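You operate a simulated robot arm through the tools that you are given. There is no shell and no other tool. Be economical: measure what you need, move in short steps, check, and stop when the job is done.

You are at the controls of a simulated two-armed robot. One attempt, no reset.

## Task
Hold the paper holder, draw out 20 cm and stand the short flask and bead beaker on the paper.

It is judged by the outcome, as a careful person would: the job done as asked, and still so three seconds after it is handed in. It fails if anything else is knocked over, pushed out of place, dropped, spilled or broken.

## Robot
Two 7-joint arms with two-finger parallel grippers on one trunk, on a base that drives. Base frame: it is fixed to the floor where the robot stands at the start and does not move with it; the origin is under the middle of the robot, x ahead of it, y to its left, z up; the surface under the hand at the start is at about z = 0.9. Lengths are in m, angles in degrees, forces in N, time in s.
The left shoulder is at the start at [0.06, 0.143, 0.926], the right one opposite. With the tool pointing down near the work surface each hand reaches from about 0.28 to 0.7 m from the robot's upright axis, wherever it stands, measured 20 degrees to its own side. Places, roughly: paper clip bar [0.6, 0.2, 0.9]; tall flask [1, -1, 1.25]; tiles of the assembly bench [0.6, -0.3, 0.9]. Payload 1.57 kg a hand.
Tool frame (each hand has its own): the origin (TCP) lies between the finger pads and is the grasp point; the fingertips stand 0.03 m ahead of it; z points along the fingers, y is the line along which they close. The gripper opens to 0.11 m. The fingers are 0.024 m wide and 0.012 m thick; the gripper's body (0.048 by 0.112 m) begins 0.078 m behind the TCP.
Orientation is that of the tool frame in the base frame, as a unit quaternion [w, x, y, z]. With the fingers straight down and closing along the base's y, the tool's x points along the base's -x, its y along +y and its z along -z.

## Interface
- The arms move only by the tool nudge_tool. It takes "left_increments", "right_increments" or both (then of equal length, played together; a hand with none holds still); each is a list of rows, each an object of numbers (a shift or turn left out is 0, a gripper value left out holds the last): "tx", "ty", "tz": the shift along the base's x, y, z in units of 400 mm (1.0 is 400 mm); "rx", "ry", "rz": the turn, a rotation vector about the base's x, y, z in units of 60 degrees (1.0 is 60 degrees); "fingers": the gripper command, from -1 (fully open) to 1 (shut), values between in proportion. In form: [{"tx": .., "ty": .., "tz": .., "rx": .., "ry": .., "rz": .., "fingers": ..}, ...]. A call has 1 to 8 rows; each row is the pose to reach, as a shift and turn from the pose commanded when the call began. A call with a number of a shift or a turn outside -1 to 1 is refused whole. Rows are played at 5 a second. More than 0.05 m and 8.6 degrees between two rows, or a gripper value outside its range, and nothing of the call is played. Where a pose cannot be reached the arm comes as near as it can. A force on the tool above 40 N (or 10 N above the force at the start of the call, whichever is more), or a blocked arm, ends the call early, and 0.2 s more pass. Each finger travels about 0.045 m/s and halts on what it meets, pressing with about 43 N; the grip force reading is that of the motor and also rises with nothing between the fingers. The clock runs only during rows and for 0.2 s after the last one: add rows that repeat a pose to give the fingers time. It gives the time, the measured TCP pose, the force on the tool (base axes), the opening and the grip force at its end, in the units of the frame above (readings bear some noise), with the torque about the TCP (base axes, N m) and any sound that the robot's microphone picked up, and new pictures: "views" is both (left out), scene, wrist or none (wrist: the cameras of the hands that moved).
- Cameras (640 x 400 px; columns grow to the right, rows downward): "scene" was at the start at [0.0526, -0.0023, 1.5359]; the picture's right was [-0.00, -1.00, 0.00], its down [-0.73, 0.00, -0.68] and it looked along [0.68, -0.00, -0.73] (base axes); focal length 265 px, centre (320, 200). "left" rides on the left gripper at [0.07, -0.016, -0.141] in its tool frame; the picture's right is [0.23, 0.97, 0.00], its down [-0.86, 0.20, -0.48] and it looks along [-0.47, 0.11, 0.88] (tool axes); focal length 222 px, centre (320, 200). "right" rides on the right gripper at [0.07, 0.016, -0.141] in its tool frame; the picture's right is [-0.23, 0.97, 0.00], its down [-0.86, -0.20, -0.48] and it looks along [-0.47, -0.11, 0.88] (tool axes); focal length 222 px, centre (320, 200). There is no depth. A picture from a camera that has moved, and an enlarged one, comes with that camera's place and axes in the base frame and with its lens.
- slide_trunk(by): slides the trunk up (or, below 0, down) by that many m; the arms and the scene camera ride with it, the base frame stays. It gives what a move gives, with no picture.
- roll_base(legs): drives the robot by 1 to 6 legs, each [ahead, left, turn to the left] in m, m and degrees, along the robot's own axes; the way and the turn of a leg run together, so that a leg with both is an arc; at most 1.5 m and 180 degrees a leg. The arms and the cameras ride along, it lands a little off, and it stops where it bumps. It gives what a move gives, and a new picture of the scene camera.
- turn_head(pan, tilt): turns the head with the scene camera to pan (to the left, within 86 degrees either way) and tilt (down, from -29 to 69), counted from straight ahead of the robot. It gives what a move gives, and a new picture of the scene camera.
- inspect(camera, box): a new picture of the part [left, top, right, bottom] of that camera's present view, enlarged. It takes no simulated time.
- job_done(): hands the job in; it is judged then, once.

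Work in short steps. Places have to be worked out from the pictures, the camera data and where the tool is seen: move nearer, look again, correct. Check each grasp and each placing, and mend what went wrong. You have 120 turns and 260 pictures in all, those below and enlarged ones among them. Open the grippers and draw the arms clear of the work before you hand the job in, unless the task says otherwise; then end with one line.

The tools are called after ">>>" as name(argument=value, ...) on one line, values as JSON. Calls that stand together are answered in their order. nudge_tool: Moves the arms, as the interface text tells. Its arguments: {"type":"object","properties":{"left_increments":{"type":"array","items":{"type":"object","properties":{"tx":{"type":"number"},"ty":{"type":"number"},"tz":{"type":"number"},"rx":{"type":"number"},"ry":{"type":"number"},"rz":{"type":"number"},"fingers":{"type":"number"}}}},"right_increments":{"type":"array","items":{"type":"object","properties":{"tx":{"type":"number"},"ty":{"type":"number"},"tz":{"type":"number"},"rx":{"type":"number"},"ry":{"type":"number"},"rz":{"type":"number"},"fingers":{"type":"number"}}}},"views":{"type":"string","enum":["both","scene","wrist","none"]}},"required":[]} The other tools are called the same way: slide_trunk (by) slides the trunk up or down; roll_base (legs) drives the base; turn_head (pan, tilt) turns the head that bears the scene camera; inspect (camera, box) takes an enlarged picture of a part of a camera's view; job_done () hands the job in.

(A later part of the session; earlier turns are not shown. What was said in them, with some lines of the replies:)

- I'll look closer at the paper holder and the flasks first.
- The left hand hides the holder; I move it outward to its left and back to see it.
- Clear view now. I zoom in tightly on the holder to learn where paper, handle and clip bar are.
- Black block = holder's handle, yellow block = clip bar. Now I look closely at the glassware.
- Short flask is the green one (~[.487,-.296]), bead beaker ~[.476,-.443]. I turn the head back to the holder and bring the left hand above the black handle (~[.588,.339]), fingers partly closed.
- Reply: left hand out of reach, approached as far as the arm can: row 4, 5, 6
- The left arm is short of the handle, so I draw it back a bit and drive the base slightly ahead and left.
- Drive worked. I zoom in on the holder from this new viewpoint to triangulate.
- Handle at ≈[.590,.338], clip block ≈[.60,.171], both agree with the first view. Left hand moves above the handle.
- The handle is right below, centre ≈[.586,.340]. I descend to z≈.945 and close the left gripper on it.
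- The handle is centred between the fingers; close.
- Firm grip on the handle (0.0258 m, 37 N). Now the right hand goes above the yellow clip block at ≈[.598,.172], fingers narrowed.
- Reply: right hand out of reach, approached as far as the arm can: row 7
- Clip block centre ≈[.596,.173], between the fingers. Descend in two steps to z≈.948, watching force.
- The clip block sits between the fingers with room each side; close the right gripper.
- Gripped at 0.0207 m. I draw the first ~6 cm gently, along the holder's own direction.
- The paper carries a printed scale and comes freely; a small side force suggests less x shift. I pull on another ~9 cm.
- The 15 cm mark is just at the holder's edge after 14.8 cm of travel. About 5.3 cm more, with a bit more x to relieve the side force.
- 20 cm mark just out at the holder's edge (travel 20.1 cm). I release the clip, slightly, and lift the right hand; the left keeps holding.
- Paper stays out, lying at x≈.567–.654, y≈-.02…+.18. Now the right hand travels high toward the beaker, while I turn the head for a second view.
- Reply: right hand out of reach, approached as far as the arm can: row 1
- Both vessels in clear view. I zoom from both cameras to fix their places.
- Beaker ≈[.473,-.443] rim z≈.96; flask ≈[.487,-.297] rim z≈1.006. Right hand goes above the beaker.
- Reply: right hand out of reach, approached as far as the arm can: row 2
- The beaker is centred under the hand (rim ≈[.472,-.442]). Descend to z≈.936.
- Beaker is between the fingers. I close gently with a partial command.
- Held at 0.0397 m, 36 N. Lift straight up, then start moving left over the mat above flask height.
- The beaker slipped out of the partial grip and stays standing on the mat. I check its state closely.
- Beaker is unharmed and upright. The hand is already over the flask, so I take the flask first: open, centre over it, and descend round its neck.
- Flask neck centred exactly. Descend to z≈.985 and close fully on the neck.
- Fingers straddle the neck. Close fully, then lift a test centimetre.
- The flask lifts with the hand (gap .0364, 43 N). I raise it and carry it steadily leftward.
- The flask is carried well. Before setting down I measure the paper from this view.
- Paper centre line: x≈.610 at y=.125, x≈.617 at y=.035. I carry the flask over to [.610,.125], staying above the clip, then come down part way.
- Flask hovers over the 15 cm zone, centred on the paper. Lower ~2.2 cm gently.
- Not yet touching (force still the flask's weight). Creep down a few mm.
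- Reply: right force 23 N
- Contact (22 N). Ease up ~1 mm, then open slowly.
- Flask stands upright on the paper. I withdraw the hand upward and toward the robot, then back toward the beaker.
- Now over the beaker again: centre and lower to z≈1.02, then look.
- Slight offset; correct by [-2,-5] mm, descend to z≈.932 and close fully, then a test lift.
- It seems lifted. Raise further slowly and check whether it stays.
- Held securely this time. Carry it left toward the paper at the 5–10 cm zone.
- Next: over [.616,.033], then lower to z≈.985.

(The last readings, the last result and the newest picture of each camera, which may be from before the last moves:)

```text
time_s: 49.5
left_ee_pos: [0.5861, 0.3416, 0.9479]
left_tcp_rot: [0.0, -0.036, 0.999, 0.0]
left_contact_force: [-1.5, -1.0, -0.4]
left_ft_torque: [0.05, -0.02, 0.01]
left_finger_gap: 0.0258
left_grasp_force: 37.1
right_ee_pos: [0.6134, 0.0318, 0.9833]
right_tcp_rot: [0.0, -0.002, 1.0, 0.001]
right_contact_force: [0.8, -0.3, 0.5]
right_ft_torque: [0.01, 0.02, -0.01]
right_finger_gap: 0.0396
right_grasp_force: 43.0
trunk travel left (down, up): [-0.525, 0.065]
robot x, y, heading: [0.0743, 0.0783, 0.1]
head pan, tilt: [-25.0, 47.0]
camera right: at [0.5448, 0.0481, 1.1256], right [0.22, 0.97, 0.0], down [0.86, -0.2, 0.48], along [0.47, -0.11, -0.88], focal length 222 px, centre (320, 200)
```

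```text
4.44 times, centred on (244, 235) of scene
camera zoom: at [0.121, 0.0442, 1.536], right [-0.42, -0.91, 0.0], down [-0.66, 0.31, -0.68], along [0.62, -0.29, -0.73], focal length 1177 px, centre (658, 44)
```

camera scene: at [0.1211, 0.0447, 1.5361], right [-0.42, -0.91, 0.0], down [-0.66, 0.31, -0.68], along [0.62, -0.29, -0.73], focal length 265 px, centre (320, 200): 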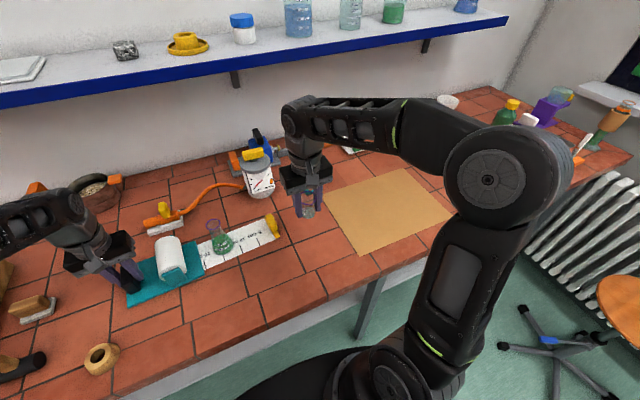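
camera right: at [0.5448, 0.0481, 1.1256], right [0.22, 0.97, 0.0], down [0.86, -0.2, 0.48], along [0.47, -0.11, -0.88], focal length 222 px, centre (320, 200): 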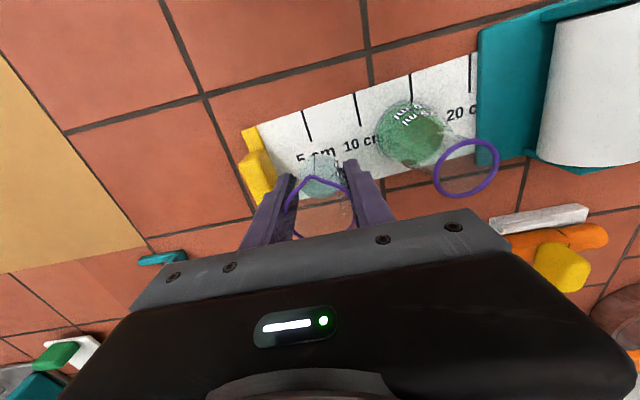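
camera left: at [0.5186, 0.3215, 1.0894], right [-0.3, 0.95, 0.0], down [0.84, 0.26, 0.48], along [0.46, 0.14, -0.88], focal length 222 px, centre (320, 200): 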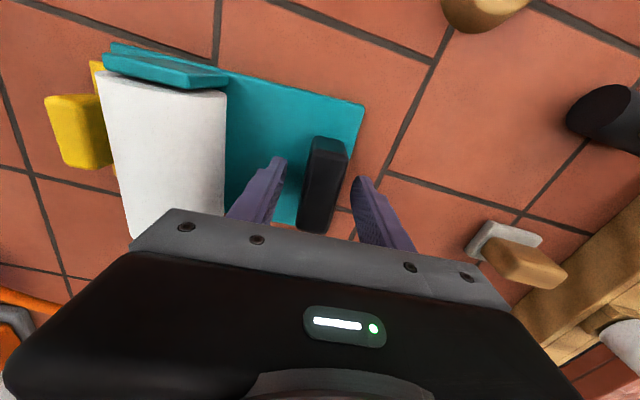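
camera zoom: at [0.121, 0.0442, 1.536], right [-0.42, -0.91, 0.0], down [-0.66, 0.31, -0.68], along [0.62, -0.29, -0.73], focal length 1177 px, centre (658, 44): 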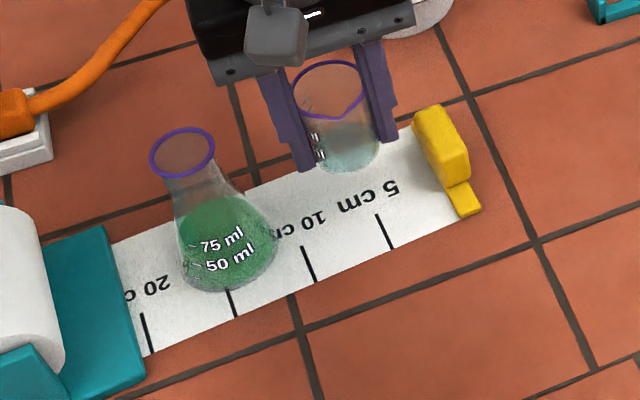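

Good alignment with clearance to clip and flask. Shift 4 mm toward the middle and lower to z≈.937.

>>> nudge_tool(right_increments=[{"ty": 0.01, "tz": -0.04}, {"ty": 0.01, "tz": -0.08}, {"ty": 0.01, "tz": -0.105}, {"ty": 0.01, "tz": -0.115}, {"ty": 0.01, "tz": -0.115}], views="wrist")

>>> inspect(camera="scene", box=[184, 190, 304, 280])

```text
time_s: 50.7
left_ee_pos: [0.5876, 0.3417, 0.9458]
left_tcp_rot: [0.0, -0.036, 0.999, 0.001]
left_contact_force: [-0.5, 0.8, 0.1]
left_ft_torque: [0.09, 0.02, -0.02]
left_finger_gap: 0.0256
left_grasp_force: 37.2
right_ee_pos: [0.6152, 0.0375, 0.9371]
right_tcp_rot: [0.0, -0.002, 1.0, 0.0]
right_contact_force: [-0.1, -0.1, -0.7]
right_ft_torque: [0.02, 0.01, 0.01]
right_finger_gap: 0.0397
right_grasp_force: 43.2
trunk travel left (down, up): [-0.525, 0.065]
robot x, y, heading: [0.0736, 0.0779, 0.2]
head pan, tilt: [-25.0, 47.0]
camera right: at [0.5461, 0.0535, 1.0793], right [0.22, 0.97, 0.0], down [0.86, -0.2, 0.48], along [0.47, -0.11, -0.88], focal length 222 px, centre (320, 200)
```

right: 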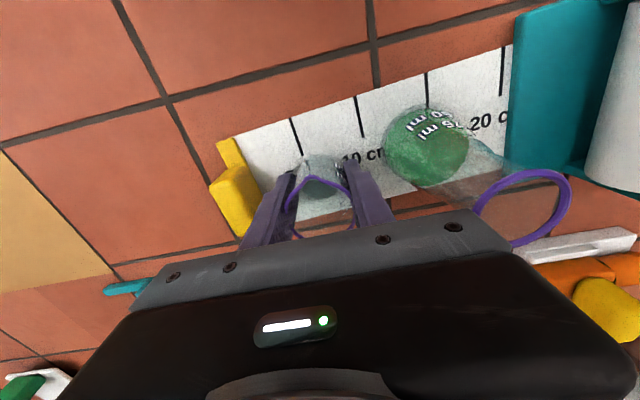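

```text
4.44 times, centred on (244, 235) of scene
camera zoom: at [0.121, 0.0443, 1.536], right [-0.42, -0.91, 0.0], down [-0.66, 0.31, -0.68], along [0.62, -0.29, -0.73], focal length 1177 px, centre (658, 44)
```

zoom: 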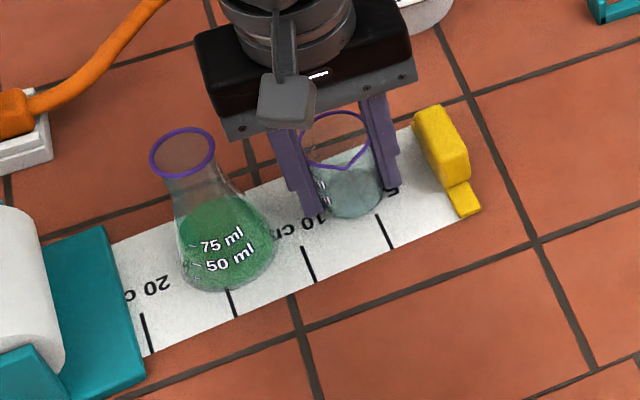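

Well inside the paper. Creep down to contact.

>>> nudge_tool(right_increments=[{"tz": -0.004}, {"tz": -0.008}, {"tz": -0.011}, {"tz": -0.011}], views="none")

```text
time_s: 51.7
left_ee_pos: [0.5872, 0.3413, 0.9471]
left_tcp_rot: [0.0, -0.037, 0.999, 0.001]
left_contact_force: [1.0, 0.3, 0.2]
left_ft_torque: [0.27, 0.03, 0.0]
left_finger_gap: 0.0258
left_grasp_force: 37.3
right_ee_pos: [0.6164, 0.0375, 0.9332]
right_tcp_rot: [0.002, -0.002, 1.0, 0.0]
right_contact_force: [2.5, -1.5, 10.6]
right_ft_torque: [-0.06, -0.03, 0.01]
right_finger_gap: 0.0398
right_grasp_force: 43.2
trunk travel left (down, up): [-0.525, 0.065]
robot x, y, heading: [0.075, 0.0785, 0.2]
head pan, tilt: [-25.0, 47.0]
```

Contact (≈11 N). Ease up half a millimetre and open a modest amount.

>>> nudge_tool(right_increments=[{"tz": 0.001}, {"tz": 0.002, "fingers": 0.22}, {"tz": 0.002, "fingers": 0.1}, {"tz": 0.002, "fingers": 0.0}, {"tz": 0.002, "fingers": 0.0}], views="wrist")

>>> inspect(camera="scene", box=[184, 190, 304, 280])

```text
time_s: 52.9
left_ee_pos: [0.5873, 0.3417, 0.9466]
left_tcp_rot: [0.0, -0.037, 0.999, 0.0]
left_contact_force: [-0.2, 0.0, -0.4]
left_ft_torque: [0.04, 0.03, 0.03]
left_finger_gap: 0.0257
left_grasp_force: 37.3
right_ee_pos: [0.6169, 0.0375, 0.9322]
right_tcp_rot: [0.001, -0.002, 1.0, 0.0]
right_contact_force: [-0.1, 0.0, -0.5]
right_ft_torque: [0.01, -0.03, -0.04]
right_finger_gap: 0.0551
right_grasp_force: 0.1
trunk travel left (down, up): [-0.525, 0.065]
robot x, y, heading: [0.0714, 0.0781, 0.4]
head pan, tilt: [-25.0, 47.0]
camera right: at [0.5474, 0.0535, 1.0746], right [0.22, 0.97, 0.0], down [0.86, -0.2, 0.48], along [0.47, -0.11, -0.88], focal length 222 px, centre (320, 200)
```

right: 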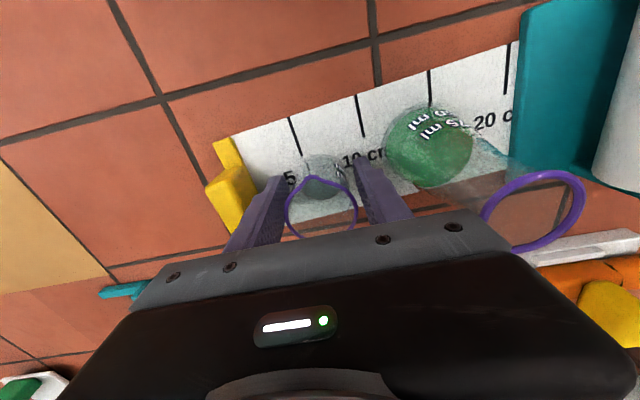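

```text
4.44 times, centred on (244, 235) of scene
camera zoom: at [0.121, 0.0442, 1.536], right [-0.42, -0.91, 0.0], down [-0.66, 0.31, -0.68], along [0.62, -0.29, -0.73], focal length 1177 px, centre (658, 44)
```

zoom: 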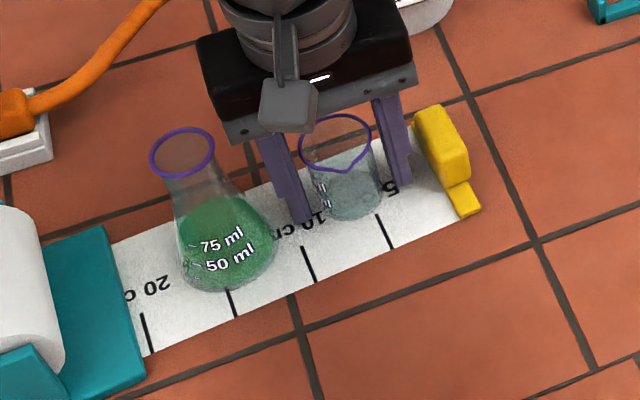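

Beaker freed and standing. Lift straight up, then draw back toward the robot and to the right.

>>> nudge_tool(right_increments=[{"tz": 0.06}, {"tz": 0.13}, {"tz": 0.18}, {"tz": 0.23, "tx": -0.06}, {"tz": 0.28, "tx": -0.16}, {"tz": 0.3, "tx": -0.26, "ty": -0.05}, {"tz": 0.3, "tx": -0.33, "ty": -0.14}, {"tz": 0.3, "tx": -0.38, "ty": -0.25}], views="scene")

>>> inspect(camera="scene", box=[94, 180, 304, 300])

```text
time_s: 54.7
left_ee_pos: [0.5857, 0.341, 0.9466]
left_tcp_rot: [0.0, -0.038, 0.999, -0.001]
left_contact_force: [0.3, -0.1, 0.4]
left_ft_torque: [0.24, 0.01, 0.0]
left_finger_gap: 0.0256
left_grasp_force: 37.0
right_ee_pos: [0.4614, -0.0669, 1.0535]
right_tcp_rot: [0.0, -0.002, 1.0, 0.001]
right_contact_force: [-0.3, -0.1, 0.1]
right_ft_torque: [0.0, -0.03, -0.02]
right_finger_gap: 0.0551
right_grasp_force: 0.0
trunk travel left (down, up): [-0.525, 0.065]
robot x, y, heading: [0.0732, 0.0792, 0.3]
head pan, tilt: [-25.0, 47.0]
camera scene: at [0.1203, 0.0433, 1.536], right [-0.42, -0.91, 0.0], down [-0.66, 0.31, -0.68], along [0.62, -0.29, -0.73], focal length 265 px, centre (320, 200)
```

scene: 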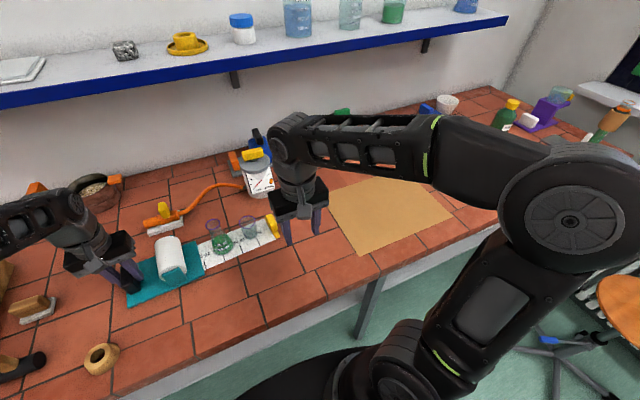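

```text
3.05 times, centred on (199, 240) of scene
camera zoom: at [0.1203, 0.0433, 1.536], right [-0.42, -0.91, 0.0], down [-0.66, 0.31, -0.68], along [0.62, -0.29, -0.73], focal length 807 px, centre (689, 78)
```

zoom: 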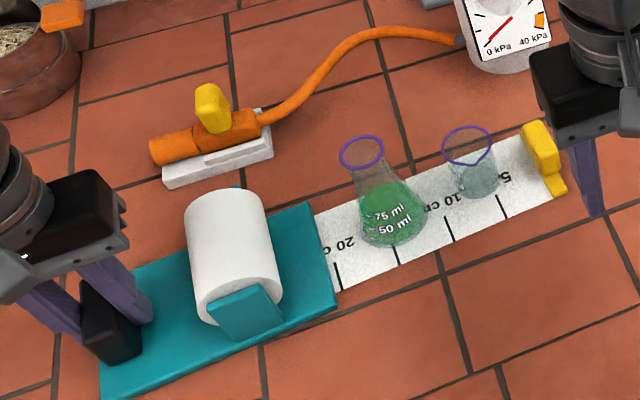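

Both vessels stand on the paper. Release the holder's handle with the left hand, partly opened, lift straight up and retreat.

>>> nudge_tool(left_increments=[{"fingers": 0.1}, {"fingers": 0.1}, {"fingers": 0.1}, {"tz": 0.07}, {"tz": 0.16}, {"tz": 0.25}, {"tz": 0.3, "tx": -0.08}, {"tz": 0.33, "tx": -0.18}], views="none")

>>> nudge_tool(left_increments=[{"tx": -0.1}, {"tx": -0.2}, {"tx": -0.28, "ty": 0.05}], views="none")

>>> turn_head(pan=5, tilt=47)

>>> inspect(camera="scene", box=[200, 170, 440, 290])

```text
time_s: 56.5
left_ee_pos: [0.5156, 0.3429, 1.078]
left_tcp_rot: [0.0, -0.036, 0.999, 0.0]
left_contact_force: [-1.2, 0.2, 0.1]
left_ft_torque: [0.0, 0.0, -0.03]
left_finger_gap: 0.0495
left_grasp_force: 0.1
right_ee_pos: [0.4621, -0.0668, 1.053]
right_tcp_rot: [0.0, -0.002, 1.0, -0.001]
right_contact_force: [0.1, 0.5, 0.5]
right_ft_torque: [0.02, 0.0, -0.05]
right_finger_gap: 0.055
right_grasp_force: 0.1
trunk travel left (down, up): [-0.525, 0.065]
robot x, y, heading: [0.071, 0.0812, -0.1]
head pan, tilt: [-25.0, 47.0]
```

```text
time_s: 57.3
left_ee_pos: [0.4009, 0.3644, 1.079]
left_tcp_rot: [0.0, -0.038, 0.999, 0.0]
left_contact_force: [-0.2, -0.8, -0.3]
left_ft_torque: [0.01, -0.04, -0.03]
left_finger_gap: 0.0494
left_grasp_force: 0.0
right_ee_pos: [0.4615, -0.0654, 1.053]
right_tcp_rot: [0.0, -0.002, 1.0, 0.001]
right_contact_force: [-0.3, 0.0, 0.6]
right_ft_torque: [-0.01, -0.06, -0.01]
right_finger_gap: 0.0552
right_grasp_force: 0.1
trunk travel left (down, up): [-0.525, 0.065]
robot x, y, heading: [0.0724, 0.0813, 0.3]
head pan, tilt: [-25.0, 47.0]
```

```text
time_s: 58.2
left_ee_pos: [0.4018, 0.3652, 1.0778]
left_tcp_rot: [0.0, -0.036, 0.999, 0.001]
left_contact_force: [-0.1, -0.6, -0.1]
left_ft_torque: [-0.01, 0.03, 0.0]
left_finger_gap: 0.0497
left_grasp_force: 0.0
right_ee_pos: [0.4627, -0.0669, 1.0536]
right_tcp_rot: [0.0, -0.001, 1.0, 0.0]
right_contact_force: [0.4, 0.8, -0.8]
right_ft_torque: [-0.01, -0.02, -0.02]
right_finger_gap: 0.055
right_grasp_force: 0.1
trunk travel left (down, up): [-0.525, 0.065]
robot x, y, heading: [0.0774, 0.0802, 0.2]
head pan, tilt: [5.0, 47.0]
camera scene: at [0.1279, 0.0847, 1.536], right [0.09, -1.0, 0.0], down [-0.73, -0.07, -0.68], along [0.68, 0.06, -0.73], focal length 265 px, centre (320, 200)
```

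scene: 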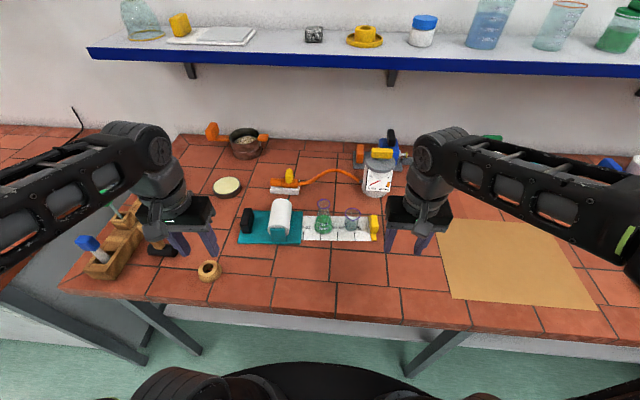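

```text
2.67 times, centred on (320, 230) of scene
camera zoom: at [0.1279, 0.0847, 1.536], right [0.09, -1.0, 0.0], down [-0.73, -0.07, -0.68], along [0.68, 0.06, -0.73], focal length 706 px, centre (320, 120)
```

zoom: 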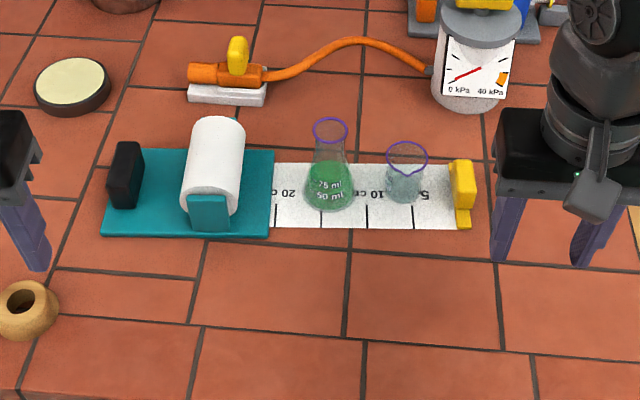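

Everything stands: 20 cm drawn, both vessels on the paper. I open the grippers fully and hand in.

>>> nudge_tool(left_increments=[{"fingers": -1}, {"fingers": -1}, {"fingers": -1}, {"fingers": -1}], right_increments=[{"fingers": -1}, {"fingers": -1}, {"fingers": -1}, {"fingers": -1}], views="none")

>>> job_done()

```text
time_s: 59.2
left_ee_pos: [0.4026, 0.366, 1.0782]
left_tcp_rot: [0.0, -0.037, 0.999, 0.0]
left_contact_force: [0.1, -0.4, -0.1]
left_ft_torque: [-0.01, 0.01, -0.02]
left_finger_gap: 0.11
left_grasp_force: 0.0
right_ee_pos: [0.4621, -0.067, 1.0535]
right_tcp_rot: [0.0, -0.002, 1.0, 0.0]
right_contact_force: [0.2, -0.2, 0.0]
right_ft_torque: [0.01, -0.01, 0.01]
right_finger_gap: 0.1098
right_grasp_force: 0.1
trunk travel left (down, up): [-0.525, 0.065]
robot x, y, heading: [0.0738, 0.0785, 0.4]
head pan, tilt: [5.0, 47.0]
```

```text
The job is handed in.
```

I held the holder by its handle and drew the paper out about 20 cm (20.1 cm of travel, with the 20 cm mark just past the holder's edge). The short flask and the bead beaker both stand upright on the paper; the beaker slipped from the grip on the first try but stayed upright and looked undamaged.
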